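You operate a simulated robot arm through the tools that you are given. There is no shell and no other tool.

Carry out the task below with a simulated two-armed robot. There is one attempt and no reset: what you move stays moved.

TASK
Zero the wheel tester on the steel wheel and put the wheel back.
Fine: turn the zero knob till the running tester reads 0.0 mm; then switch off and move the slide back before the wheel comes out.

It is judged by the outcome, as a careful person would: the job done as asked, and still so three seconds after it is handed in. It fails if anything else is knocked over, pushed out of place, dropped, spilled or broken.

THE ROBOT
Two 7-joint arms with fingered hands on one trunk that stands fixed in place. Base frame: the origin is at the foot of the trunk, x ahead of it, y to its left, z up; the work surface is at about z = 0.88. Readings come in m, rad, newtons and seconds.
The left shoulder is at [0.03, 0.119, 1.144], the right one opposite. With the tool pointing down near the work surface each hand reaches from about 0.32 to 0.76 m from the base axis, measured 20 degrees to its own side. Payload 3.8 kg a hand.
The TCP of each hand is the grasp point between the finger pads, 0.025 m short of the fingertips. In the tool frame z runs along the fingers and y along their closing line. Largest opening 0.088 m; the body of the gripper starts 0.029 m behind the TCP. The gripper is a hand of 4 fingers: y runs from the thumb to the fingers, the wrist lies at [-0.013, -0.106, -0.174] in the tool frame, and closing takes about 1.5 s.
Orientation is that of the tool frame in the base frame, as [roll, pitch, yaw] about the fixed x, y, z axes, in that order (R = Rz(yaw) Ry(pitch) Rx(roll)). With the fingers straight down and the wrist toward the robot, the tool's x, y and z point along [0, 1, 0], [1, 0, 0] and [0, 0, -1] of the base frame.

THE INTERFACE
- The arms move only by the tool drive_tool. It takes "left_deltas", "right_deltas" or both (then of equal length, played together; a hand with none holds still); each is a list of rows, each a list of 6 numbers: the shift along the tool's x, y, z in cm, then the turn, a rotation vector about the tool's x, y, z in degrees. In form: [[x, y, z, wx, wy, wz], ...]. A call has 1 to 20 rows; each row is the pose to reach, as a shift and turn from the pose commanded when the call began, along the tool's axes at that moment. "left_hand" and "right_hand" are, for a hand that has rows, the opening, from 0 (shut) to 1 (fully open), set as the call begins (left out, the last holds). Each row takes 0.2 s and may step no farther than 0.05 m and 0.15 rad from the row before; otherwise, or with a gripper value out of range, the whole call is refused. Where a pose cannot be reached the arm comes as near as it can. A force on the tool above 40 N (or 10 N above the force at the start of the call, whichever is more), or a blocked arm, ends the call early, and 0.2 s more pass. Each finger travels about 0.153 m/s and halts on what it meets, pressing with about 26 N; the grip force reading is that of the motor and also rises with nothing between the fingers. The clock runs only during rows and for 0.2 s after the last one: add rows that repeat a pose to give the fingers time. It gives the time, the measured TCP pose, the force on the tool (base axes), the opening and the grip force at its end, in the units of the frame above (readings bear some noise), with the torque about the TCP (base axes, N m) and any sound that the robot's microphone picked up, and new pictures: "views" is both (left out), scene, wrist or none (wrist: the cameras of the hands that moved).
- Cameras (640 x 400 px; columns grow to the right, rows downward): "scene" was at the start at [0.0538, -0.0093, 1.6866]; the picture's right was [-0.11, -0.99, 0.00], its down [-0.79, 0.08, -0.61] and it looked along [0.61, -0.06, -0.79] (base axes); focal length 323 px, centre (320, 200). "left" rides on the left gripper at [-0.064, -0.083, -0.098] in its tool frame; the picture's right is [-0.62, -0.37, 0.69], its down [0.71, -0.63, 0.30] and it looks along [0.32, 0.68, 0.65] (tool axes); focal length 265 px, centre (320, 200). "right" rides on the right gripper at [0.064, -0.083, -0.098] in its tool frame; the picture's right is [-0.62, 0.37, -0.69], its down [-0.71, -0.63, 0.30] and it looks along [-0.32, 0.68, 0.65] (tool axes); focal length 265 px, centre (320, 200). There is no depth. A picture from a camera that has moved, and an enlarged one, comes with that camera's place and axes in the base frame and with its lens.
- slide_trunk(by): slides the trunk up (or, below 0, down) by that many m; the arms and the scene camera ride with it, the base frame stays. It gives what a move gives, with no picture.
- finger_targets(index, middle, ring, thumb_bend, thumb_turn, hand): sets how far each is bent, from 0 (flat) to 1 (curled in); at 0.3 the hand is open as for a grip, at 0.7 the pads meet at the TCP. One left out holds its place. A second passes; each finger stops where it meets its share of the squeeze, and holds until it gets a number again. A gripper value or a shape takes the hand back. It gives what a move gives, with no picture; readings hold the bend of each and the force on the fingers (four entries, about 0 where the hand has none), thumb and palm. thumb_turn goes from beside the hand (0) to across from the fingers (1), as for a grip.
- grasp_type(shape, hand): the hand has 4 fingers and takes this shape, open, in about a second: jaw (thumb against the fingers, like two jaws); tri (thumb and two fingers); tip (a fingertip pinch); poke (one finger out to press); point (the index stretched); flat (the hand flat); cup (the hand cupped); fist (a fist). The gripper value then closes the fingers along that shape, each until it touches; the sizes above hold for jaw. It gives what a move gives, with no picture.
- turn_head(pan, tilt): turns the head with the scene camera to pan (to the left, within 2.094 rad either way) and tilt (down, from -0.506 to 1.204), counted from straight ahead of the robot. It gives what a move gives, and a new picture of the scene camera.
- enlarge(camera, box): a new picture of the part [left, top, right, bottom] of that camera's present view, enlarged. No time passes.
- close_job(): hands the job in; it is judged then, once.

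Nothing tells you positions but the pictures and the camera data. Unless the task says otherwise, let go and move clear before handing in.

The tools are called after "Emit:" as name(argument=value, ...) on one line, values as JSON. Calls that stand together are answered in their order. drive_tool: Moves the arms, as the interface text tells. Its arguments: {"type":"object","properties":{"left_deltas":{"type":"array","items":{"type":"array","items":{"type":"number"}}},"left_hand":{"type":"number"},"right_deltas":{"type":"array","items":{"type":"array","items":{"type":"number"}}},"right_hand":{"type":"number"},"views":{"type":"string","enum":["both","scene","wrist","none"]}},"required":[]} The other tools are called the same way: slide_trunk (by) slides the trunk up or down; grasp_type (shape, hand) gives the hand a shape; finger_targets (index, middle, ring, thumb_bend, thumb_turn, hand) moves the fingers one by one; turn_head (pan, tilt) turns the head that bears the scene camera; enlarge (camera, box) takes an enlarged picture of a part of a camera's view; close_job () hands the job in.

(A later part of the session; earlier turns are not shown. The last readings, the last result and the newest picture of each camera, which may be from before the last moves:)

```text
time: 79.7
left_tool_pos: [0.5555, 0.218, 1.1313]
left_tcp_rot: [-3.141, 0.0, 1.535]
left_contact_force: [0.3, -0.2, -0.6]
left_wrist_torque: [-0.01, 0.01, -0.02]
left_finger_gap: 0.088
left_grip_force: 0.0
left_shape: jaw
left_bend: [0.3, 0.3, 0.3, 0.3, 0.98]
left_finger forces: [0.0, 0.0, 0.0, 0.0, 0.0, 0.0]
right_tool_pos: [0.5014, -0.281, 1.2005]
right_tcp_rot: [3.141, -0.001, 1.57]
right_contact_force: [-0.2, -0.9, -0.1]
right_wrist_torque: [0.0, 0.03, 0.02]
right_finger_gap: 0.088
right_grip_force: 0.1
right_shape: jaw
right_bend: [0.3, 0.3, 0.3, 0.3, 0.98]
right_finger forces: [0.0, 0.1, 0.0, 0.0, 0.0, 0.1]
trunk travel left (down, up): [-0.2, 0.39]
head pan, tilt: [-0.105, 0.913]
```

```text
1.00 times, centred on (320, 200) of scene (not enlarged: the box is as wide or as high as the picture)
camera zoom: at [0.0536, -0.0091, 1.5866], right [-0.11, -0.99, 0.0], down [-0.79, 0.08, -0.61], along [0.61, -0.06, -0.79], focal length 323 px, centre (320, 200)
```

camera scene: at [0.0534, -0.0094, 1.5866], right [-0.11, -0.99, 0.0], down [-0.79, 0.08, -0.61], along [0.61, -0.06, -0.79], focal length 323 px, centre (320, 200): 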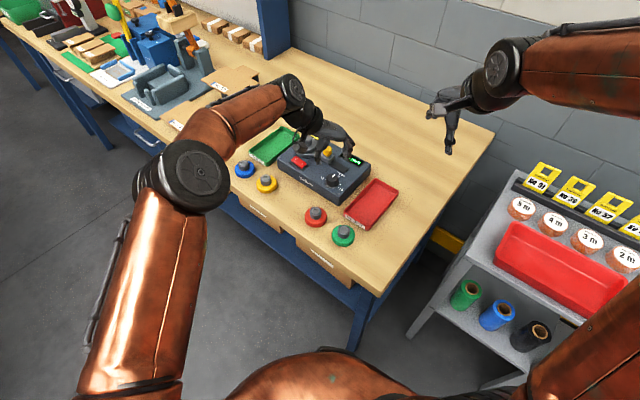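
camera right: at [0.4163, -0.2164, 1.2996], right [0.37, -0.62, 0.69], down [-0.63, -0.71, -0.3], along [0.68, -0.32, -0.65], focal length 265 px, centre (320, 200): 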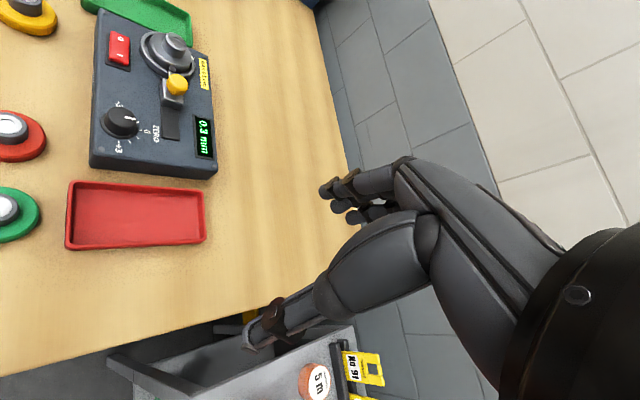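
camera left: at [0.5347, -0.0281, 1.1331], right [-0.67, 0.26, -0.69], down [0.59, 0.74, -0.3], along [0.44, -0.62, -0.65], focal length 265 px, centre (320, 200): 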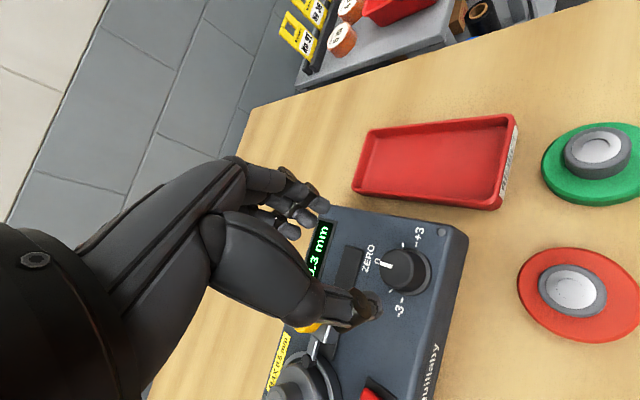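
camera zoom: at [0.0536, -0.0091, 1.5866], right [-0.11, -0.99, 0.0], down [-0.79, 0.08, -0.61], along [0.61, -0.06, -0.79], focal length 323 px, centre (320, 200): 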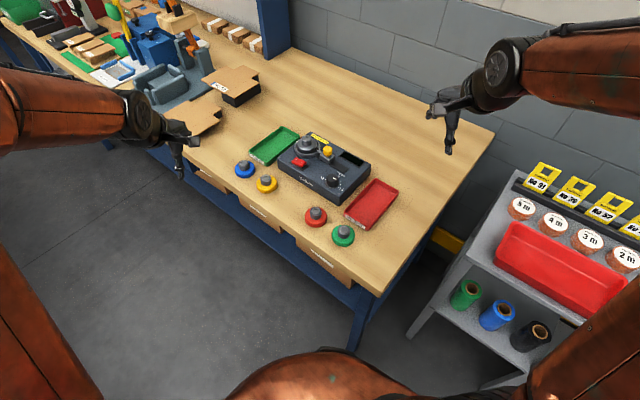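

The tester is off, and the wheel and slide are as left. Now I'll bring the right hand back over the yellow knob, turned 46° as before.

Emit:
drive_tool(right_deltas=[[2, 2.2, 0, 0, 0, -5], [4, 4.5, 0, 0, 0, -10], [6.2, 7, 0, 0, 0, -16], [8.5, 9.5, 1, 0, 0, -22], [11, 12, 3, 0, 0, -28], [13.5, 14.8, 6, 0, 0, -34], [16, 17.5, 9, 0, 0, -40], [18.3, 20.1, 12, 0, 0, -46], [18.3, 20.1, 15, 0, 0, -46], [18.3, 20.1, 15, 0, 0, -46]], right_hand=0.52, views="none")

Emit:
enlarge(camera="right", box=[180, 130, 420, 330])

Emit:
enlarge(camera="scene", box=[280, 100, 380, 200])

```text
time: 81.9
left_tool_pos: [0.5561, 0.2176, 1.1301]
left_tcp_rot: [-3.14, -0.001, 1.536]
left_contact_force: [-0.4, 0.2, 0.5]
left_wrist_torque: [0.01, -0.03, 0.01]
left_finger_gap: 0.088
left_grip_force: 0.1
left_shape: jaw
left_bend: [0.3, 0.3, 0.3, 0.3, 0.98]
left_finger forces: [0.0, 0.0, 0.0, 0.0, 0.0, 0.0]
right_tool_pos: [0.7014, -0.0969, 1.0487]
right_tcp_rot: [-3.139, 0.0, 2.373]
right_contact_force: [0.1, 0.2, 0.2]
right_wrist_torque: [0.01, -0.04, 0.0]
right_finger_gap: 0.0461
right_grip_force: 0.1
right_shape: jaw
right_bend: [0.74, 0.43, 0.4, 0.68, 1.0]
right_finger forces: [0.0, 0.0, 0.0, 0.1, 0.0, 0.1]
trunk travel left (down, up): [-0.2, 0.39]
head pan, tilt: [-0.105, 0.913]
```

```text
2.00 times, centred on (300, 230) of right
camera zoom: at [0.5963, -0.1116, 1.1491], right [0.7, -0.16, 0.69], down [0.08, -0.95, -0.3], along [0.71, 0.27, -0.65], focal length 531 px, centre (360, 140)
```

zoom: 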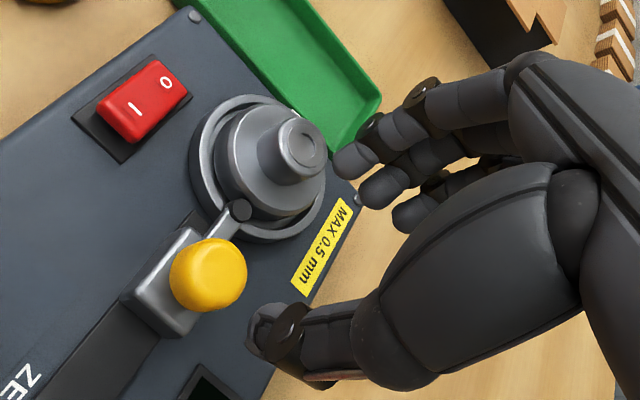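

```text
4.00 times, centred on (330, 150) of scene
camera zoom: at [0.0542, -0.0087, 1.5866], right [-0.11, -0.99, 0.0], down [-0.79, 0.08, -0.61], along [0.61, -0.06, -0.79], focal length 1292 px, centre (280, 400)
```

zoom: 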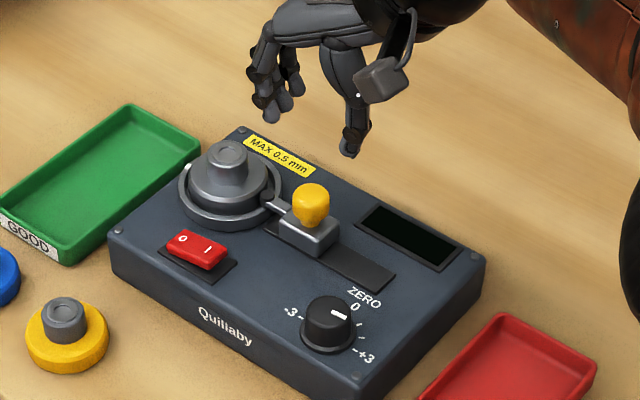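

The hand is back over the yellow knob, aligned within 3 mm. I'll descend around it and close.

Emit:
drive_tool(right_deltas=[[-0.2, 0.1, 2, 0, 0, 0], [-0.2, 0.1, 4, 0, 0, 0], [-0.2, 0.1, 5.8, 0, 0, 0], [-0.2, 0.1, 7, 0, 0, 0], [-0.2, 0.1, 7, 0, 0, 0]], right_hand=0.52, views="none")

Emit:
enlarge(camera="right", box=[180, 130, 420, 330])

Emit:
enlarge(camera="scene", box=[290, 110, 360, 180])

```text
time: 83.1
left_tool_pos: [0.5546, 0.217, 1.1302]
left_tcp_rot: [3.141, 0.0, 1.535]
left_contact_force: [-0.1, -0.1, -0.4]
left_wrist_torque: [0.01, 0.01, -0.01]
left_finger_gap: 0.0878
left_grip_force: 0.1
left_shape: jaw
left_bend: [0.3, 0.3, 0.3, 0.3, 0.98]
left_finger forces: [0.0, 0.0, 0.1, 0.0, 0.0, 0.1]
right_tool_pos: [0.7024, -0.0968, 0.979]
right_tcp_rot: [3.141, 0.0, 2.373]
right_contact_force: [-0.7, 0.7, -0.3]
right_wrist_torque: [0.0, 0.02, 0.03]
right_finger_gap: 0.046
right_grip_force: 0.0
right_shape: jaw
right_bend: [0.74, 0.43, 0.4, 0.68, 1.0]
right_finger forces: [0.0, 0.0, 0.0, 0.1, 0.0, 0.0]
trunk travel left (down, up): [-0.2, 0.39]
head pan, tilt: [-0.105, 0.913]
```

```text
2.00 times, centred on (300, 230) of right
camera zoom: at [0.5985, -0.1118, 1.0789], right [0.7, -0.17, 0.69], down [0.08, -0.95, -0.3], along [0.71, 0.27, -0.65], focal length 531 px, centre (360, 140)
```

zoom: 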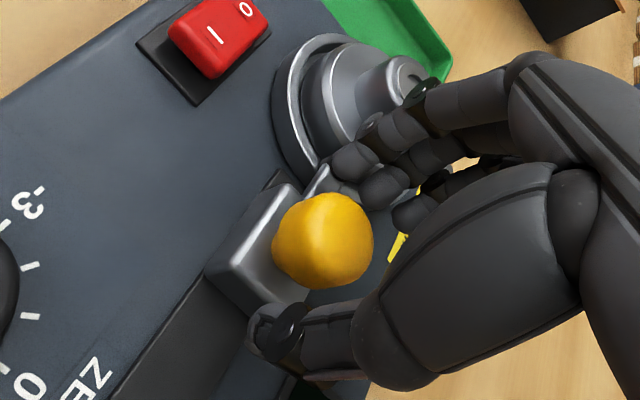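

```text
5.71 times, centred on (325, 145) of scene
camera zoom: at [0.0538, -0.0092, 1.5866], right [-0.11, -0.99, 0.0], down [-0.79, 0.08, -0.61], along [0.61, -0.06, -0.79], focal length 1845 px, centre (291, 514)
```

zoom: 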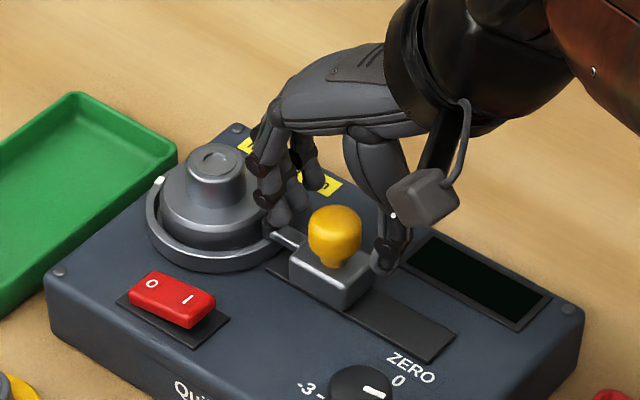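

The fingers straddle the knob. I'll close, then draw the slide back about 3 cm to where it was.

Emit:
drive_tool(right_deltas=[[0, 0, 0, 0, 0, 0], [0, 0, 0, 0, 0, 0], [0, 0, 0, 0, 0, 0], [0, 0, 0, 0, 0, 0], [0, 0, 0, 0, 0, 0]], right_hand=0.1, views="none")

Emit:
drive_tool(right_deltas=[[0, -0.4, 0, 0, 0, 0], [0.02, -0.9, 0, 0, 0, 0], [0.03, -1.4, 0, 0, 0, 0], [0.04, -1.9, 0, 0, 0, 0], [0.05, -2.4, 0, 0, 0, 0], [0.06, -2.8, 0, 0, 0, 0], [0.06, -3.0, 0, 0, 0, 0], [0.06, -3.0, 0, 0, 0, 0]], right_hand=0.1, views="none")

Emit:
enlarge(camera="scene", box=[290, 110, 360, 180])

Emit:
enlarge(camera="right", box=[180, 130, 420, 330])

```text
time: 84.3
left_tool_pos: [0.5546, 0.2163, 1.1304]
left_tcp_rot: [-3.141, 0.0, 1.537]
left_contact_force: [-0.6, -0.5, 0.3]
left_wrist_torque: [0.0, -0.03, 0.03]
left_finger_gap: 0.0879
left_grip_force: 0.1
left_shape: jaw
left_bend: [0.3, 0.3, 0.3, 0.3, 0.98]
left_finger forces: [0.1, 0.1, 0.0, 0.0, 0.0, 0.0]
right_tool_pos: [0.7038, -0.0983, 0.9799]
right_tcp_rot: [-3.141, 0.0, 2.374]
right_contact_force: [-1.9, -4.2, -1.1]
right_wrist_torque: [-0.04, 0.01, -0.02]
right_finger_gap: 0.017
right_grip_force: 25.9
right_shape: jaw
right_bend: [0.73, 0.62, 0.67, 0.74, 1.0]
right_finger forces: [13.5, 6.3, 0.0, 0.0, 24.7, 0.0]
trunk travel left (down, up): [-0.2, 0.39]
head pan, tilt: [-0.105, 0.913]
```

```text
time: 86.1
left_tool_pos: [0.5549, 0.2161, 1.1301]
left_tcp_rot: [-3.141, 0.0, 1.536]
left_contact_force: [-0.5, 0.7, 0.4]
left_wrist_torque: [-0.01, -0.02, -0.01]
left_finger_gap: 0.0879
left_grip_force: 0.0
left_shape: jaw
left_bend: [0.3, 0.3, 0.3, 0.3, 0.98]
left_finger forces: [0.0, 0.1, 0.0, 0.0, 0.0, 0.0]
right_tool_pos: [0.6812, -0.1199, 0.98]
right_tcp_rot: [-3.141, -0.001, 2.375]
right_contact_force: [-0.7, -1.7, -0.6]
right_wrist_torque: [-0.02, 0.03, -0.04]
right_finger_gap: 0.0166
right_grip_force: 26.6
right_shape: jaw
right_bend: [0.73, 0.61, 0.67, 0.74, 1.0]
right_finger forces: [15.5, 6.7, 0.0, 0.0, 24.2, 0.0]
trunk travel left (down, up): [-0.2, 0.39]
head pan, tilt: [-0.105, 0.913]
```

```text
5.71 times, centred on (325, 145) of scene
camera zoom: at [0.0537, -0.0096, 1.5866], right [-0.11, -0.99, 0.0], down [-0.79, 0.08, -0.61], along [0.61, -0.06, -0.79], focal length 1845 px, centre (291, 514)
```

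zoom: 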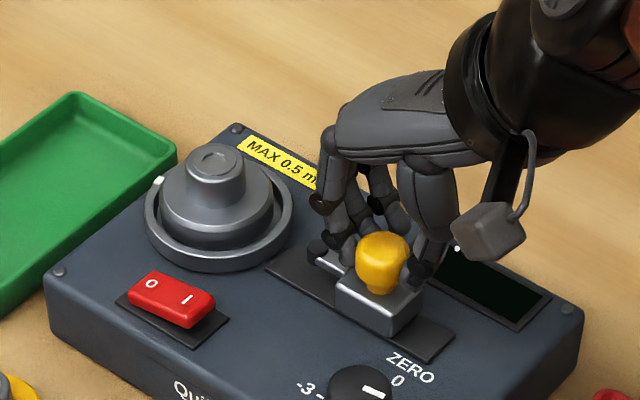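

```text
2.00 times, centred on (300, 230) of right
camera zoom: at [0.577, -0.1344, 1.079], right [0.7, -0.17, 0.69], down [0.08, -0.95, -0.3], along [0.71, 0.27, -0.65], focal length 531 px, centre (360, 140)
```

zoom: 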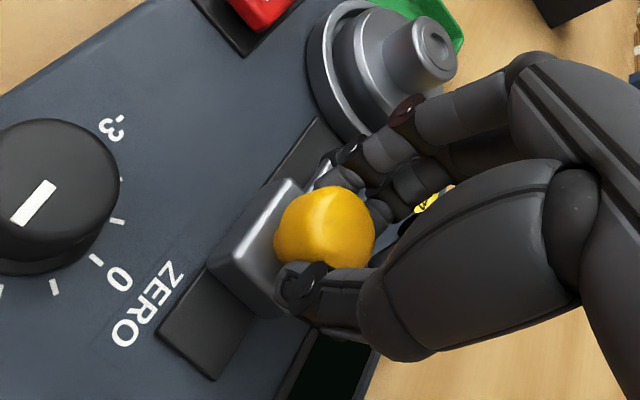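

The slide is back at its starting place. I'll tug 2 mm more to make sure it's fully back, then relax.

Emit:
drive_tool(right_deltas=[[0, -0.1, 0, 0, 0, 0], [0, -0.2, 0, 0, 0, 0], [0, -0.2, 0, 0, 0, 0]], right_hand=0.1, views="none")

Emit:
drive_tool(right_deltas=[[0, 0.1, 0, 0, 0, 0], [0, 0.1, 0, 0, 0, 0]], right_hand=0.1, views="none")

Emit:
drive_tool(right_deltas=[[0, 0, 0, 0, 0, 0], [0, 0, 0, 0, 0, 0], [0, 0, 0, 0, 0, 0], [0, 0, 0, 0, 0, 0]], right_hand=0.55, views="none")

Emit:
enlarge(camera="scene", box=[290, 110, 360, 180])

```text
time: 86.9
left_tool_pos: [0.5559, 0.2158, 1.1299]
left_tcp_rot: [-3.141, -0.001, 1.536]
left_contact_force: [-0.1, 0.2, 0.2]
left_wrist_torque: [-0.02, 0.02, 0.02]
left_finger_gap: 0.088
left_grip_force: 0.0
left_shape: jaw
left_bend: [0.3, 0.3, 0.3, 0.3, 0.98]
left_finger forces: [0.1, 0.0, 0.0, 0.0, 0.1, 0.0]
right_tool_pos: [0.6807, -0.1202, 0.9796]
right_tcp_rot: [-3.141, 0.0, 2.373]
right_contact_force: [1.7, -0.1, -4.1]
right_wrist_torque: [0.03, -0.07, -0.02]
right_finger_gap: 0.0168
right_grip_force: 25.8
right_shape: jaw
right_bend: [0.73, 0.61, 0.67, 0.74, 1.0]
right_finger forces: [16.4, 7.9, 0.1, 0.0, 22.6, 0.0]
trunk travel left (down, up): [-0.2, 0.39]
head pan, tilt: [-0.105, 0.913]
```

```text
time: 87.5
left_tool_pos: [0.5561, 0.215, 1.13]
left_tcp_rot: [3.141, 0.001, 1.535]
left_contact_force: [-0.6, -0.7, 0.0]
left_wrist_torque: [-0.02, 0.01, -0.01]
left_finger_gap: 0.088
left_grip_force: 0.0
left_shape: jaw
left_bend: [0.3, 0.3, 0.3, 0.3, 0.98]
left_finger forces: [0.0, 0.0, 0.0, 0.0, 0.1, 0.1]
right_tool_pos: [0.6809, -0.1194, 0.9799]
right_tcp_rot: [-3.14, 0.001, 2.373]
right_contact_force: [1.1, -0.7, -4.0]
right_wrist_torque: [0.0, -0.04, -0.01]
right_finger_gap: 0.0169
right_grip_force: 26.5
right_shape: jaw
right_bend: [0.73, 0.61, 0.67, 0.74, 1.0]
right_finger forces: [15.8, 7.7, 0.0, 0.1, 23.4, 0.0]
trunk travel left (down, up): [-0.2, 0.39]
head pan, tilt: [-0.105, 0.913]
```

```text
time: 88.5
left_tool_pos: [0.5554, 0.2165, 1.1301]
left_tcp_rot: [-3.14, 0.0, 1.537]
left_contact_force: [0.9, 0.1, 1.1]
left_wrist_torque: [0.01, 0.0, 0.01]
left_finger_gap: 0.088
left_grip_force: 0.2
left_shape: jaw
left_bend: [0.3, 0.3, 0.3, 0.3, 0.98]
left_finger forces: [0.1, 0.1, 0.1, 0.1, 0.0, 0.1]
right_tool_pos: [0.6814, -0.1195, 0.981]
right_tcp_rot: [3.141, -0.001, 2.373]
right_contact_force: [0.1, -0.2, -0.4]
right_wrist_torque: [-0.01, -0.03, -0.01]
right_finger_gap: 0.048
right_grip_force: 0.1
right_shape: jaw
right_bend: [0.74, 0.43, 0.39, 0.67, 1.0]
right_finger forces: [0.1, 0.0, 0.0, 0.1, 0.0, 0.0]
trunk travel left (down, up): [-0.2, 0.39]
head pan, tilt: [-0.105, 0.913]
```

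```text
5.71 times, centred on (325, 145) of scene
camera zoom: at [0.0538, -0.0092, 1.5866], right [-0.11, -0.99, 0.0], down [-0.79, 0.08, -0.61], along [0.61, -0.06, -0.79], focal length 1845 px, centre (291, 514)
```

zoom: 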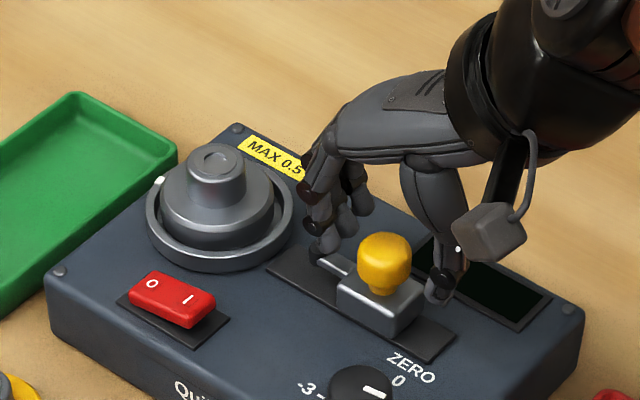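

The slide stayed put against its back stop, and the hand is open. I'll lift off, turn the right hand back to straight ahead, and move toward the wheel.

Emit:
drive_tool(right_deltas=[[0, 0, -1.5, 0, 0, 0], [0, 0, -5, 0, 0, 0], [0, 0, -9, 0, 0, 0], [0.4, 0.8, -10.5, 0, 0, 8], [0.9, 1.8, -10.5, 0, 0, 16], [1.4, 2.8, -10.5, 0, 0, 24], [1.9, 3.8, -10.5, 0, 0, 32], [2.4, 4.8, -10.5, 0, 0, 40], [2.8, 5.5, -10.5, 0, 0, 46], [2.8, 5.5, -10.5, 0, 0, 46]], right_hand=0.6, views="none")

Emit:
enlarge(camera="scene", box=[284, 120, 334, 170])

Emit:
enlarge(camera="right", box=[120, 130, 380, 350])

```text
time: 90.7
left_tool_pos: [0.5549, 0.2168, 1.1304]
left_tcp_rot: [3.141, 0.0, 1.535]
left_contact_force: [0.0, -0.7, 0.2]
left_wrist_torque: [0.03, 0.0, -0.03]
left_finger_gap: 0.0878
left_grip_force: 0.2
left_shape: jaw
left_bend: [0.3, 0.3, 0.3, 0.3, 0.98]
left_finger forces: [0.1, 0.1, 0.0, 0.0, 0.0, 0.1]
right_tool_pos: [0.6991, -0.0625, 1.0859]
right_tcp_rot: [-3.141, 0.001, 1.569]
right_contact_force: [-0.3, 0.0, -0.5]
right_wrist_torque: [0.0, 0.02, 0.0]
right_finger_gap: 0.0525
right_grip_force: 0.1
right_shape: jaw
right_bend: [0.29, 0.41, 0.37, 0.65, 1.0]
right_finger forces: [0.0, 0.1, 0.0, 0.1, 0.0, 0.0]
trunk travel left (down, up): [-0.2, 0.39]
head pan, tilt: [-0.105, 0.913]
```

```text
8.00 times, centred on (309, 145) of scene
camera zoom: at [0.0539, -0.0096, 1.5866], right [-0.11, -0.99, 0.0], down [-0.79, 0.08, -0.61], along [0.61, -0.06, -0.79], focal length 2583 px, centre (408, 640)
```

zoom: 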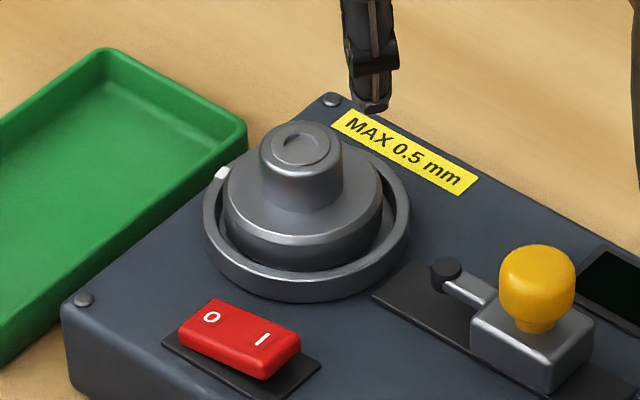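

```text
1.82 times, centred on (250, 240) of right
camera zoom: at [0.6149, 0.0033, 1.1852], right [0.37, -0.62, 0.69], down [-0.63, -0.71, -0.3], along [0.68, -0.33, -0.65], focal length 483 px, centre (447, 127)
```

zoom: 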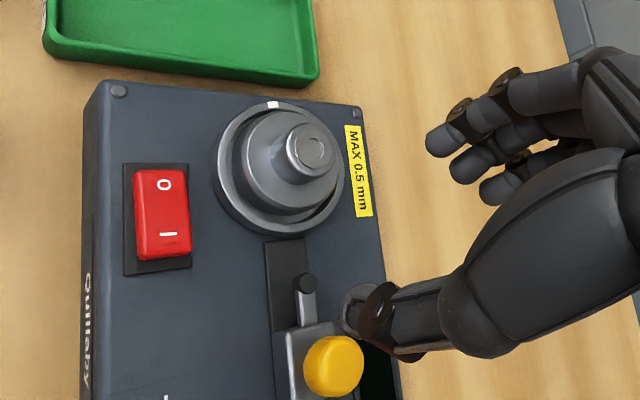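

The wheel sits flat in the nest with the slide fully clear; its hub is at about (0.754, -0.044). I'll move over it with the same 4° tilt as before and stop at hover height.

Emit:
drive_tool(right_deltas=[[0.6, 1.8, 0.5, -1, 0, 0], [1.2, 3.6, 1.5, -2, 0, 0], [1.85, 5.35, 3, -4, 0, 0], [1.85, 5.35, 4, -4, 0, 0], [1.85, 5.35, 4, -4, 0, 0]], right_hand=0.6, views="none")

Emit:
enlarge(camera="scene", box=[284, 120, 334, 170])

Emit:
enlarge(camera="right", box=[180, 160, 380, 330])

```text
time: 91.9
left_tool_pos: [0.5548, 0.2166, 1.13]
left_tcp_rot: [-3.14, 0.0, 1.536]
left_contact_force: [0.1, -0.2, -0.5]
left_wrist_torque: [0.0, -0.01, -0.01]
left_finger_gap: 0.0879
left_grip_force: 0.0
left_shape: jaw
left_bend: [0.3, 0.3, 0.3, 0.3, 0.98]
left_finger forces: [0.1, 0.0, 0.1, 0.0, 0.0, 0.0]
right_tool_pos: [0.7531, -0.0434, 1.0462]
right_tcp_rot: [3.071, -0.001, 1.571]
right_contact_force: [0.0, 0.3, 0.3]
right_wrist_torque: [-0.05, 0.02, -0.01]
right_finger_gap: 0.0522
right_grip_force: 0.0
right_shape: jaw
right_bend: [0.29, 0.41, 0.37, 0.65, 1.0]
right_finger forces: [0.0, 0.0, 0.0, 0.0, 0.0, 0.1]
trunk travel left (down, up): [-0.2, 0.39]
head pan, tilt: [-0.105, 0.913]
```

```text
8.00 times, centred on (309, 145) of scene
camera zoom: at [0.054, -0.0091, 1.5866], right [-0.11, -0.99, 0.0], down [-0.79, 0.08, -0.61], along [0.61, -0.06, -0.79], focal length 2583 px, centre (408, 640)
```

zoom: 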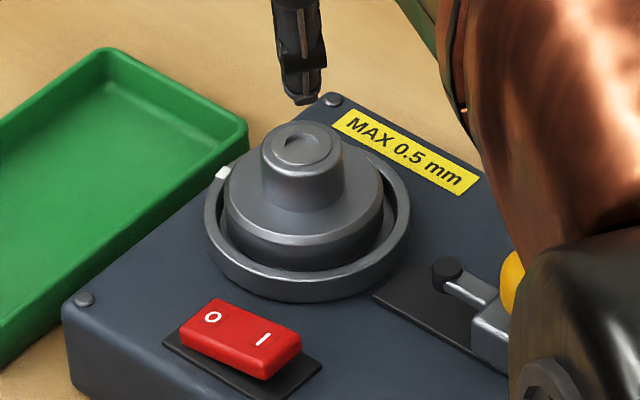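

```text
2.35 times, centred on (280, 245) of right
camera zoom: at [0.6624, 0.0216, 1.1388], right [0.32, -0.62, 0.72], down [-0.61, -0.71, -0.35], along [0.73, -0.32, -0.6], focal length 624 px, centre (414, 94)
```

zoom: 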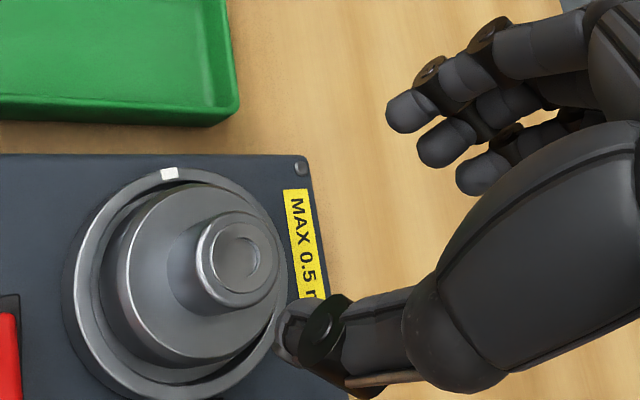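

The hub is at (0.754, -0.0445), and I'm almost exactly above it. I'll descend vertically to straddle the hub.

Emit:
drive_tool(right_deltas=[[-0.05, -0.15, 2, 0, 0, 0], [-0.1, -0.3, 4, 0, 0, 0], [-0.1, -0.43, 5.6, 0, 0, 0], [-0.1, -0.43, 5.6, 0, 0, 0]], right_hand=0.6, views="none")

Emit:
enlarge(camera="right", box=[180, 160, 380, 330])

Emit:
enlarge(camera="scene", box=[284, 120, 334, 170])

```text
time: 92.9
left_tool_pos: [0.5558, 0.2153, 1.1306]
left_tcp_rot: [-3.141, 0.0, 1.536]
left_contact_force: [0.1, -0.3, 0.2]
left_wrist_torque: [0.01, 0.01, -0.02]
left_finger_gap: 0.0877
left_grip_force: 0.0
left_shape: jaw
left_bend: [0.3, 0.3, 0.3, 0.3, 0.98]
left_finger forces: [0.0, 0.0, 0.0, 0.0, 0.0, 0.0]
right_tool_pos: [0.7529, -0.0433, 0.9884]
right_tcp_rot: [3.07, 0.0, 1.57]
right_contact_force: [-0.4, 0.1, 0.2]
right_wrist_torque: [0.0, 0.01, 0.0]
right_finger_gap: 0.0526
right_grip_force: 0.0
right_shape: jaw
right_bend: [0.29, 0.41, 0.37, 0.65, 1.0]
right_finger forces: [0.0, 0.0, 0.0, 0.0, 0.0, 0.0]
trunk travel left (down, up): [-0.2, 0.39]
head pan, tilt: [-0.105, 0.913]
```

```text
2.35 times, centred on (280, 245) of right
camera zoom: at [0.6618, 0.0216, 1.0827], right [0.32, -0.62, 0.72], down [-0.61, -0.71, -0.35], along [0.73, -0.32, -0.6], focal length 624 px, centre (414, 94)
```

zoom: 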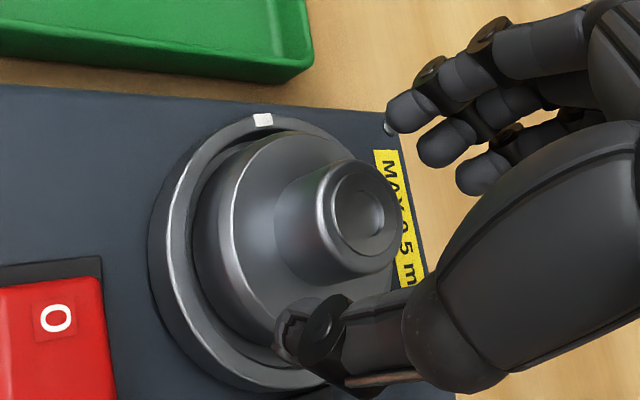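

```text
8.00 times, centred on (309, 145) of scene
camera zoom: at [0.0537, -0.0091, 1.5866], right [-0.11, -0.99, 0.0], down [-0.79, 0.08, -0.61], along [0.61, -0.06, -0.79], focal length 2583 px, centre (408, 640)
```

zoom: 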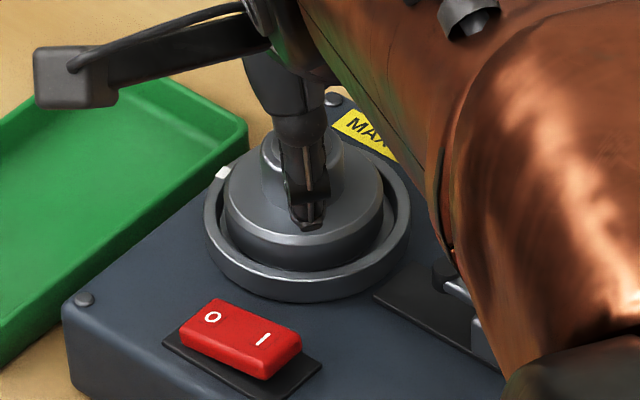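

The hub is between thumb and fingers. I'll go down the last 12 mm and close on it.

Emit:
drive_tool(right_deltas=[[0, -0.04, 0.6, 0, 0, 0], [0, -0.08, 1.2, 0, 0, 0], [0, -0.08, 1.2, 0, 0, 0]], right_hand=0.6, views="none")

Emit:
drive_tool(right_deltas=[[0, 0, 0, 0, 0, 0], [0, 0, 0, 0, 0, 0], [0, 0, 0, 0, 0, 0], [0, 0, 0, 0, 0, 0], [0, 0, 0, 0, 0, 0], [0, 0, 0, 0, 0, 0], [0, 0, 0, 0, 0, 0]], right_hand=0, views="none")

Emit:
enlarge(camera="right", box=[200, 150, 400, 330])

Emit:
enlarge(camera="scene", box=[284, 120, 334, 170])

```text
time: 93.7
left_tool_pos: [0.5541, 0.216, 1.13]
left_tcp_rot: [3.142, 0.0, 1.536]
left_contact_force: [0.6, 0.1, 0.2]
left_wrist_torque: [0.0, 0.02, 0.05]
left_finger_gap: 0.0882
left_grip_force: 0.1
left_shape: jaw
left_bend: [0.3, 0.3, 0.3, 0.3, 0.98]
left_finger forces: [0.1, 0.0, 0.1, 0.0, 0.0, 0.0]
right_tool_pos: [0.7519, -0.0433, 0.9767]
right_tcp_rot: [3.074, -0.001, 1.57]
right_contact_force: [-0.4, -0.2, 0.6]
right_wrist_torque: [0.02, -0.01, 0.02]
right_finger_gap: 0.0525
right_grip_force: 0.1
right_shape: jaw
right_bend: [0.29, 0.41, 0.37, 0.65, 1.0]
right_finger forces: [0.1, 0.0, 0.1, 0.0, 0.0, 0.1]
trunk travel left (down, up): [-0.2, 0.39]
head pan, tilt: [-0.105, 0.913]
```

```text
time: 95.3
left_tool_pos: [0.5558, 0.2159, 1.1304]
left_tcp_rot: [-3.141, -0.001, 1.534]
left_contact_force: [-0.4, 1.2, -1.0]
left_wrist_torque: [0.01, -0.02, 0.01]
left_finger_gap: 0.088
left_grip_force: 0.0
left_shape: jaw
left_bend: [0.3, 0.3, 0.3, 0.3, 0.98]
left_finger forces: [0.0, 0.1, 0.0, 0.0, 0.0, 0.1]
right_tool_pos: [0.7523, -0.0432, 0.9772]
right_tcp_rot: [3.07, -0.001, 1.572]
right_contact_force: [0.2, 0.5, 0.6]
right_wrist_torque: [0.01, 0.02, -0.01]
right_finger_gap: 0.0236
right_grip_force: 26.0
right_shape: jaw
right_bend: [0.74, 0.55, 0.6, 0.75, 1.0]
right_finger forces: [14.4, 7.5, 0.1, 0.1, 22.3, 0.1]
trunk travel left (down, up): [-0.2, 0.39]
head pan, tilt: [-0.105, 0.913]
```

```text
2.22 times, centred on (300, 240) of right
camera zoom: at [0.662, 0.0218, 1.07], right [0.32, -0.62, 0.72], down [-0.61, -0.71, -0.35], along [0.73, -0.32, -0.6], focal length 590 px, centre (364, 111)
```

zoom: 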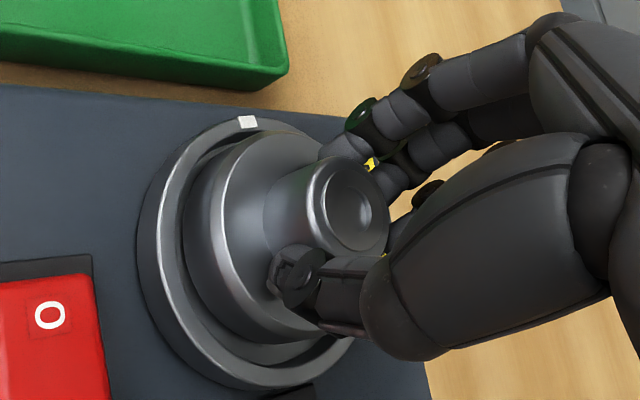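

```text
8.00 times, centred on (309, 145) of scene
camera zoom: at [0.0541, -0.0092, 1.5866], right [-0.11, -0.99, 0.0], down [-0.79, 0.08, -0.61], along [0.61, -0.06, -0.79], focal length 2583 px, centre (408, 640)
```

zoom: 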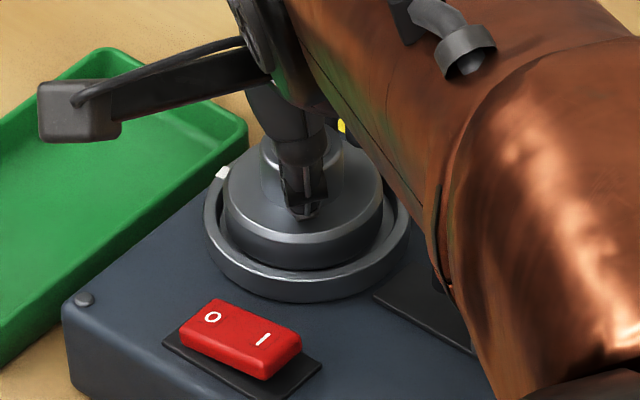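

The hub is gripped again. I'll lift the wheel straight out of the nest.

Emit:
drive_tool(right_deltas=[[0, 0.04, -0.5, 0, 0, 0], [0, 0.1, -1.5, 0, 0, 0], [0, 0.2, -3, 0, 0, 0], [0, 0.35, -5, 0, 0, 0], [0, 0, -7.5, 0, 0, 0], [0, -1, -9, 0, 0, 0], [0, -1, -9, 0, 0, 0]], right_hand=0, views="none")

Emit:
enlarge(camera="right", box=[160, 130, 400, 330])

Emit:
enlarge(camera="scene", box=[270, 90, 350, 170])

```text
time: 96.9
left_tool_pos: [0.5555, 0.2161, 1.1303]
left_tcp_rot: [3.14, 0.0, 1.533]
left_contact_force: [-0.3, -0.2, -0.1]
left_wrist_torque: [-0.01, -0.01, -0.02]
left_finger_gap: 0.0877
left_grip_force: 0.0
left_shape: jaw
left_bend: [0.3, 0.3, 0.3, 0.3, 0.98]
left_finger forces: [0.1, 0.1, 0.0, 0.1, 0.0, 0.0]
right_tool_pos: [0.7359, -0.044, 1.0651]
right_tcp_rot: [3.075, 0.0, 1.572]
right_contact_force: [0.5, 0.2, -2.7]
right_wrist_torque: [-0.01, -0.03, 0.02]
right_finger_gap: 0.023
right_grip_force: 26.1
right_shape: jaw
right_bend: [0.74, 0.55, 0.6, 0.75, 1.0]
right_finger forces: [14.6, 7.7, 0.0, 0.1, 22.1, 0.1]
trunk travel left (down, up): [-0.2, 0.39]
head pan, tilt: [-0.105, 0.913]
```

```text
2.00 times, centred on (280, 230) of right
camera zoom: at [0.6459, 0.0208, 1.1584], right [0.32, -0.62, 0.72], down [-0.61, -0.71, -0.35], along [0.73, -0.33, -0.61], focal length 531 px, centre (400, 140)
```

zoom: 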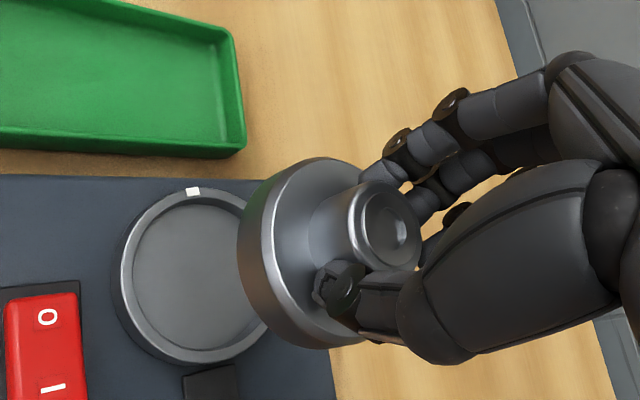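

```text
5.00 times, centred on (310, 130) of scene
camera zoom: at [0.0548, -0.0093, 1.5865], right [-0.11, -0.99, 0.0], down [-0.79, 0.08, -0.61], along [0.61, -0.06, -0.79], focal length 1615 px, centre (370, 550)
```

zoom: 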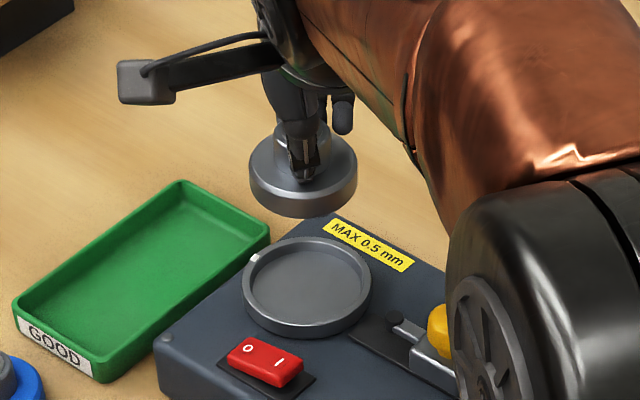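

The wheel is out of the nest and firmly held. I'll carry it back toward its place in the row, staying high, then return the trunk to its original height so I can compare with the first picture.

Emit:
drive_tool(right_deltas=[[0.8, -2.5, -0.6, 0, 0, 0], [1.6, -5, -1.1, 0, 0, 0], [2.5, -8, -1.7, 0, 0, 0], [3.4, -10.5, -2.2, 0, 0, 0], [4.4, -12.5, -2.4, 0, 0, 0], [4.4, -12.5, -2.4, 0, 0, 0]], right_hand=0, views="none")

Emit:
slide_trunk(by=0.1)

Emit:
enlarge(camera="right", box=[120, 120, 400, 350])

Emit:
enlarge(camera="scene", box=[220, 130, 420, 280])

```text
time: 98.3
left_tool_pos: [0.5561, 0.2163, 1.1282]
left_tcp_rot: [-3.141, 0.001, 1.535]
left_contact_force: [0.0, 0.2, -0.8]
left_wrist_torque: [0.01, -0.01, -0.04]
left_finger_gap: 0.0879
left_grip_force: 0.1
left_shape: jaw
left_bend: [0.3, 0.3, 0.3, 0.3, 0.98]
left_finger forces: [0.0, 0.1, 0.0, 0.1, 0.1, 0.0]
right_tool_pos: [0.6095, 0.0009, 1.0809]
right_tcp_rot: [3.072, 0.0, 1.569]
right_contact_force: [-0.2, 0.3, -3.2]
right_wrist_torque: [0.0, 0.01, 0.01]
right_finger_gap: 0.0232
right_grip_force: 26.1
right_shape: jaw
right_bend: [0.74, 0.55, 0.6, 0.75, 1.0]
right_finger forces: [14.5, 7.8, 0.0, 0.1, 22.1, 0.0]
trunk travel left (down, up): [-0.2, 0.39]
head pan, tilt: [-0.105, 0.913]
```

```text
time: 99.7
left_tool_pos: [0.5561, 0.2163, 1.2303]
left_tcp_rot: [3.141, 0.0, 1.536]
left_contact_force: [-0.6, -0.4, -0.6]
left_wrist_torque: [-0.05, 0.03, 0.02]
left_finger_gap: 0.0881
left_grip_force: 0.0
left_shape: jaw
left_bend: [0.3, 0.3, 0.3, 0.3, 0.98]
left_finger forces: [0.0, 0.0, 0.1, 0.0, 0.1, 0.1]
right_tool_pos: [0.6102, 0.0013, 1.1798]
right_tcp_rot: [3.074, 0.002, 1.57]
right_contact_force: [-0.4, -0.3, -2.5]
right_wrist_torque: [0.02, 0.03, 0.04]
right_finger_gap: 0.0232
right_grip_force: 25.6
right_shape: jaw
right_bend: [0.74, 0.55, 0.6, 0.75, 1.0]
right_finger forces: [14.7, 7.8, 0.0, 0.0, 22.2, 0.1]
trunk travel left (down, up): [-0.3, 0.29]
head pan, tilt: [-0.105, 0.913]
```

```text
1.74 times, centred on (260, 235) of right
camera zoom: at [0.5188, 0.0657, 1.2737], right [0.32, -0.62, 0.72], down [-0.61, -0.71, -0.35], along [0.73, -0.32, -0.61], focal length 462 px, centre (424, 139)
```

zoom: 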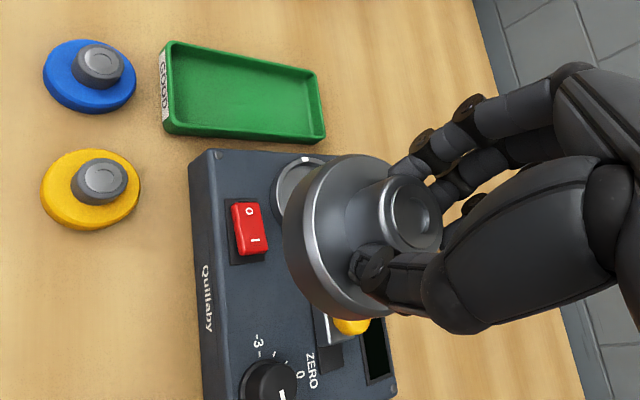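

```text
2.67 times, centred on (320, 205) of scene
camera zoom: at [0.0544, -0.0091, 1.6864], right [-0.11, -0.99, 0.0], down [-0.79, 0.08, -0.61], along [0.61, -0.06, -0.79], focal length 861 px, centre (320, 187)
```

zoom: 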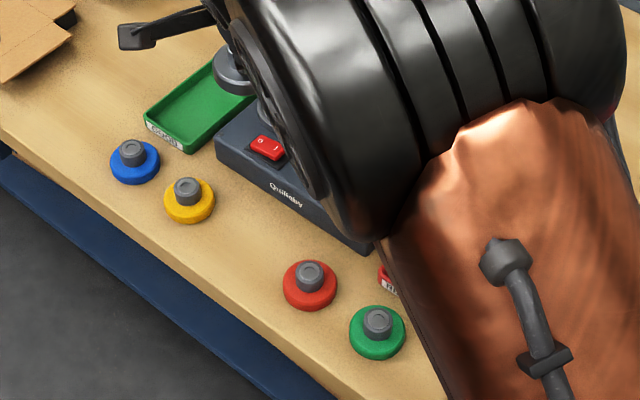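

The scene view matches the first one, with the other wheels unmoved and the steel wheel's slot empty. I'll move over the slot and lower most of the way.

Emit:
drive_tool(right_deltas=[[0.8, -1, 1, 0, 0, 0], [1.52, -1.6, 4, 0, 0, 0], [1.52, -1.88, 8, 0, 0, 0], [1.52, -2.16, 12, 0, 0, 0], [1.52, -2.44, 16, 0, 0, 0], [1.52, -2.72, 19.8, 0, 0, 0], [1.52, -2.72, 19.8, 0, 0, 0]], right_hand=0, views="none")

Emit:
enlarge(camera="right", box=[120, 0, 440, 400])

Emit:
enlarge(camera="scene", box=[220, 130, 420, 280])

```text
time: 101.3
left_tool_pos: [0.5552, 0.2168, 1.2301]
left_tcp_rot: [-3.141, 0.0, 1.535]
left_contact_force: [-0.4, -0.1, 0.0]
left_wrist_torque: [-0.02, 0.02, -0.01]
left_finger_gap: 0.0879
left_grip_force: 0.1
left_shape: jaw
left_bend: [0.3, 0.3, 0.3, 0.3, 0.98]
left_finger forces: [0.1, 0.1, 0.0, 0.0, 0.0, 0.1]
right_tool_pos: [0.5941, 0.0149, 0.9816]
right_tcp_rot: [3.073, 0.0, 1.571]
right_contact_force: [-0.7, 0.4, -1.9]
right_wrist_torque: [0.0, 0.02, 0.01]
right_finger_gap: 0.0232
right_grip_force: 26.6
right_shape: jaw
right_bend: [0.74, 0.55, 0.6, 0.75, 1.0]
right_finger forces: [14.5, 7.8, 0.0, 0.1, 22.1, 0.0]
trunk travel left (down, up): [-0.3, 0.29]
head pan, tilt: [-0.105, 0.913]
```

```text
1.00 times, centred on (280, 200) of right (not enlarged: the box is as wide or as high as the picture)
camera zoom: at [0.5044, 0.079, 1.0747], right [0.32, -0.62, 0.72], down [-0.61, -0.71, -0.35], along [0.73, -0.32, -0.6], focal length 265 px, centre (360, 200)
```

zoom: 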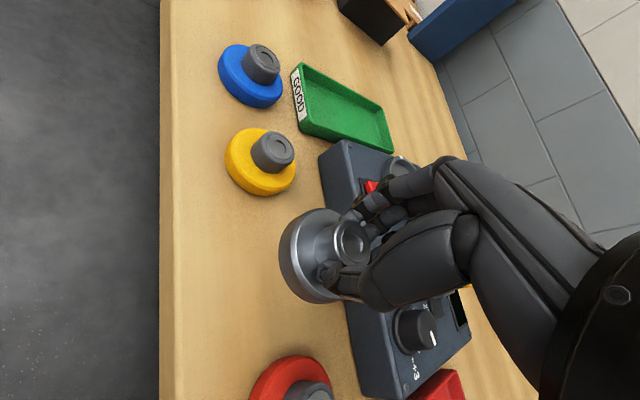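

```text
2.67 times, centred on (320, 205) of scene
camera zoom: at [0.0536, -0.0091, 1.6866], right [-0.11, -0.99, 0.0], down [-0.79, 0.08, -0.61], along [0.61, -0.06, -0.79], focal length 861 px, centre (320, 187)
```

zoom: 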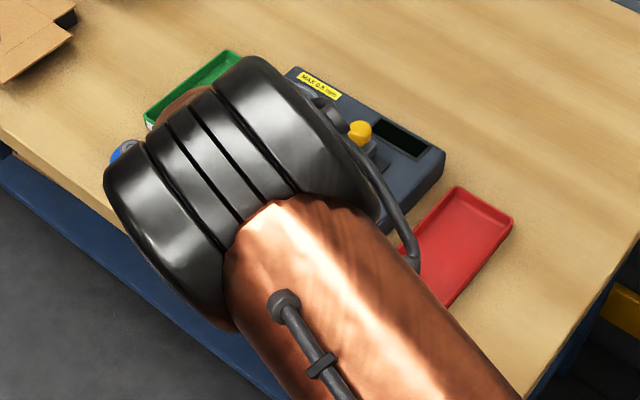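

I need about 3 mm forward and 1.5 mm left. I'll correct while lowering to just above the bench.

Emit:
drive_tool(right_deltas=[[0.16, 0.2, 1.5, 0, 0, 0], [0.16, 0.1, 3, 0, 0, 0], [0.16, -0.02, 4.5, 0, 0, 0], [0.16, -0.02, 4.5, 0, 0, 0]], right_hand=0, views="none")

Emit:
enlarge(camera="right", box=[170, 130, 430, 350])

```text
time: 102.3
left_tool_pos: [0.5549, 0.2179, 1.2305]
left_tcp_rot: [3.141, -0.001, 1.536]
left_contact_force: [0.3, -0.1, 0.7]
left_wrist_torque: [0.0, -0.04, 0.02]
left_finger_gap: 0.0878
left_grip_force: 0.2
left_shape: jaw
left_bend: [0.3, 0.3, 0.3, 0.3, 0.98]
left_finger forces: [0.0, 0.0, 0.0, 0.0, 0.0, 0.1]
right_tool_pos: [0.599, 0.0168, 0.9376]
right_tcp_rot: [3.07, -0.001, 1.57]
right_contact_force: [-0.8, -0.8, -3.2]
right_wrist_torque: [0.02, 0.01, 0.03]
right_finger_gap: 0.0231
right_grip_force: 25.5
right_shape: jaw
right_bend: [0.74, 0.55, 0.6, 0.75, 1.0]
right_finger forces: [14.6, 7.8, 0.0, 0.0, 22.2, 0.0]
trunk travel left (down, up): [-0.3, 0.29]
head pan, tilt: [-0.105, 0.913]
```

```text
1.82 times, centred on (300, 240) of right
camera zoom: at [0.5078, 0.0817, 1.0296], right [0.32, -0.62, 0.72], down [-0.61, -0.71, -0.35], along [0.73, -0.32, -0.6], focal length 483 px, centre (356, 127)
```

zoom: 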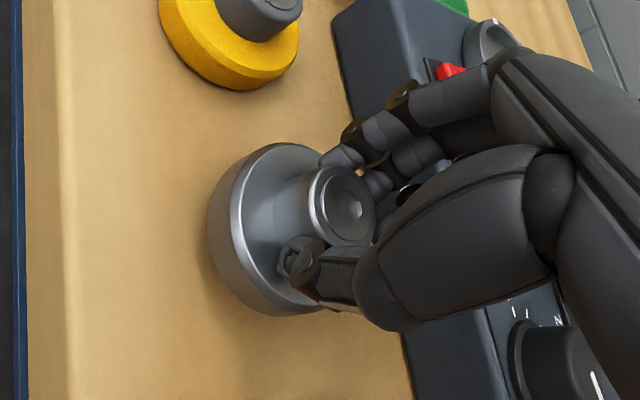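

The wheel is about 1 cm above the bench. I'll nudge back 1.5 mm and lower gently until it takes the weight.

Emit:
drive_tool(right_deltas=[[0, -0.17, 0.3, 0, 0, 0], [0, -0.19, 0.6, 0, 0, 0], [0, -0.21, 0.85, 0, 0, 0], [0, -0.22, 1.0, 0, 0, 0], [0, -0.22, 1.0, 0, 0, 0]], right_hand=0, views="none")

Emit:
enlarge(camera="right", box=[170, 130, 430, 350])

```text
time: 103.5
left_tool_pos: [0.5552, 0.2158, 1.2299]
left_tcp_rot: [-3.14, -0.001, 1.536]
left_contact_force: [0.0, 0.2, 0.4]
left_wrist_torque: [0.01, -0.02, 0.0]
left_finger_gap: 0.0878
left_grip_force: 0.0
left_shape: jaw
left_bend: [0.3, 0.3, 0.3, 0.3, 0.98]
left_finger forces: [0.0, 0.0, 0.0, 0.0, 0.0, 0.0]
right_tool_pos: [0.5968, 0.0168, 0.926]
right_tcp_rot: [3.072, 0.0, 1.571]
right_contact_force: [-0.9, 0.3, -3.3]
right_wrist_torque: [0.02, 0.0, 0.0]
right_finger_gap: 0.0236
right_grip_force: 26.4
right_shape: jaw
right_bend: [0.74, 0.55, 0.6, 0.75, 1.0]
right_finger forces: [14.6, 7.8, 0.0, 0.0, 22.0, 0.0]
trunk travel left (down, up): [-0.3, 0.29]
head pan, tilt: [-0.105, 0.913]
```

```text
1.82 times, centred on (300, 240) of right
camera zoom: at [0.5061, 0.0823, 1.0202], right [0.32, -0.62, 0.72], down [-0.61, -0.71, -0.35], along [0.73, -0.32, -0.6], focal length 483 px, centre (356, 127)
```

zoom: 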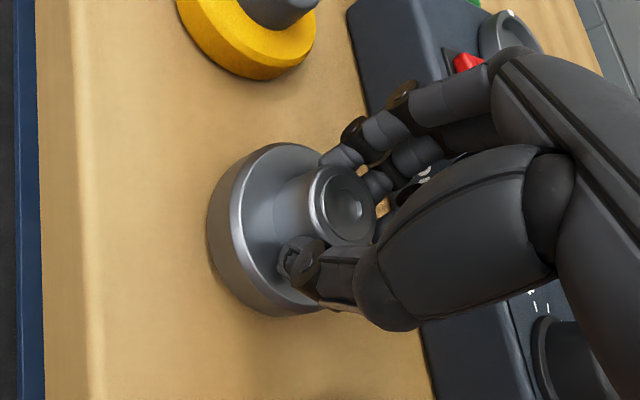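

The force still shows the full weight, so it isn't down yet. I'll continue in 1 mm steps.

Emit:
drive_tool(right_deltas=[[0, -0.01, 0.1, 0, 0, 0], [0, -0.015, 0.2, 0, 0, 0], [0, -0.02, 0.3, 0, 0, 0], [0, -0.02, 0.3, 0, 0, 0]], right_hand=0, views="none")

```text
time: 104.5
left_tool_pos: [0.5549, 0.2164, 1.2309]
left_tcp_rot: [3.141, 0.002, 1.538]
left_contact_force: [0.0, 0.7, -0.3]
left_wrist_torque: [0.02, -0.01, 0.0]
left_finger_gap: 0.0877
left_grip_force: 0.0
left_shape: jaw
left_bend: [0.3, 0.3, 0.3, 0.3, 0.98]
left_finger forces: [0.0, 0.0, 0.1, 0.0, 0.1, 0.0]
right_tool_pos: [0.5971, 0.0177, 0.9242]
right_tcp_rot: [3.069, -0.001, 1.571]
right_contact_force: [-1.0, -0.4, 9.8]
right_wrist_torque: [-0.01, 0.06, -0.04]
right_finger_gap: 0.0236
right_grip_force: 25.8
right_shape: jaw
right_bend: [0.74, 0.55, 0.6, 0.75, 1.0]
right_finger forces: [15.5, 8.8, 0.1, 0.1, 26.9, 0.0]
trunk travel left (down, up): [-0.3, 0.29]
head pan, tilt: [-0.105, 0.913]
```

Now it's pressing on the bench at about 10 N. I'll ease up a touch and open the fingers.

Emit:
drive_tool(right_deltas=[[0, 0.01, -0.1, 0, 0, 0], [0, 0.01, -0.15, 0, 0, 0]], right_hand=0, views="none")

Emit:
drive_tool(right_deltas=[[0, 0, 0, 0, 0, 0], [0, 0, 0, 0, 0, 0], [0, 0, 0, 0, 0, 0], [0, 0, 0, 0, 0, 0]], right_hand=0.62, views="none")

Emit:
enlarge(camera="right", box=[170, 130, 430, 350])

```text
time: 105.1
left_tool_pos: [0.5546, 0.2171, 1.2308]
left_tcp_rot: [3.139, -0.001, 1.536]
left_contact_force: [0.1, -0.6, 0.4]
left_wrist_torque: [0.03, -0.04, -0.01]
left_finger_gap: 0.0879
left_grip_force: 0.0
left_shape: jaw
left_bend: [0.3, 0.3, 0.3, 0.3, 0.98]
left_finger forces: [0.0, 0.0, 0.0, 0.0, 0.0, 0.0]
right_tool_pos: [0.5962, 0.0187, 0.9247]
right_tcp_rot: [3.072, 0.002, 1.571]
right_contact_force: [-1.1, 0.8, 9.1]
right_wrist_torque: [-0.01, 0.01, -0.01]
right_finger_gap: 0.0239
right_grip_force: 26.2
right_shape: jaw
right_bend: [0.74, 0.55, 0.6, 0.75, 1.0]
right_finger forces: [15.7, 8.8, 0.1, 0.0, 26.0, 0.1]
trunk travel left (down, up): [-0.3, 0.29]
head pan, tilt: [-0.105, 0.913]
```

```text
time: 106.1
left_tool_pos: [0.5557, 0.2167, 1.2302]
left_tcp_rot: [-3.141, -0.001, 1.536]
left_contact_force: [-0.5, -0.5, -0.9]
left_wrist_torque: [0.03, 0.01, 0.01]
left_finger_gap: 0.0881
left_grip_force: 0.0
left_shape: jaw
left_bend: [0.3, 0.3, 0.3, 0.3, 0.98]
left_finger forces: [0.0, 0.0, 0.0, 0.0, 0.0, 0.1]
right_tool_pos: [0.5965, 0.0182, 0.9229]
right_tcp_rot: [3.074, 0.001, 1.571]
right_contact_force: [0.0, -0.3, 0.8]
right_wrist_torque: [0.02, 0.03, 0.01]
right_finger_gap: 0.0541
right_grip_force: 0.0
right_shape: jaw
right_bend: [0.29, 0.4, 0.37, 0.64, 1.0]
right_finger forces: [0.0, 0.0, 0.1, 0.0, 0.0, 0.0]
trunk travel left (down, up): [-0.3, 0.29]
head pan, tilt: [-0.105, 0.913]
```

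```text
1.82 times, centred on (300, 240) of right
camera zoom: at [0.5065, 0.082, 1.0171], right [0.32, -0.62, 0.72], down [-0.61, -0.71, -0.35], along [0.73, -0.32, -0.61], focal length 483 px, centre (356, 127)
```

zoom: 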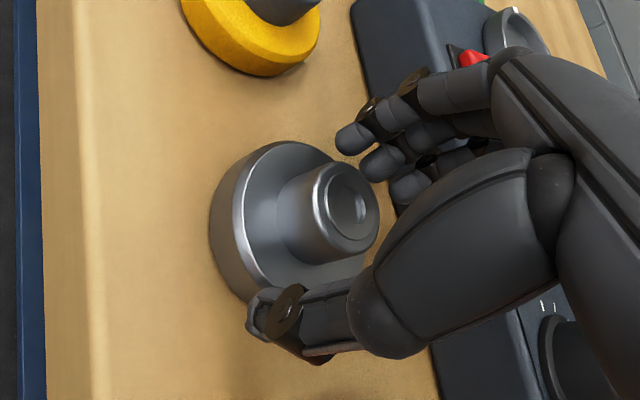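

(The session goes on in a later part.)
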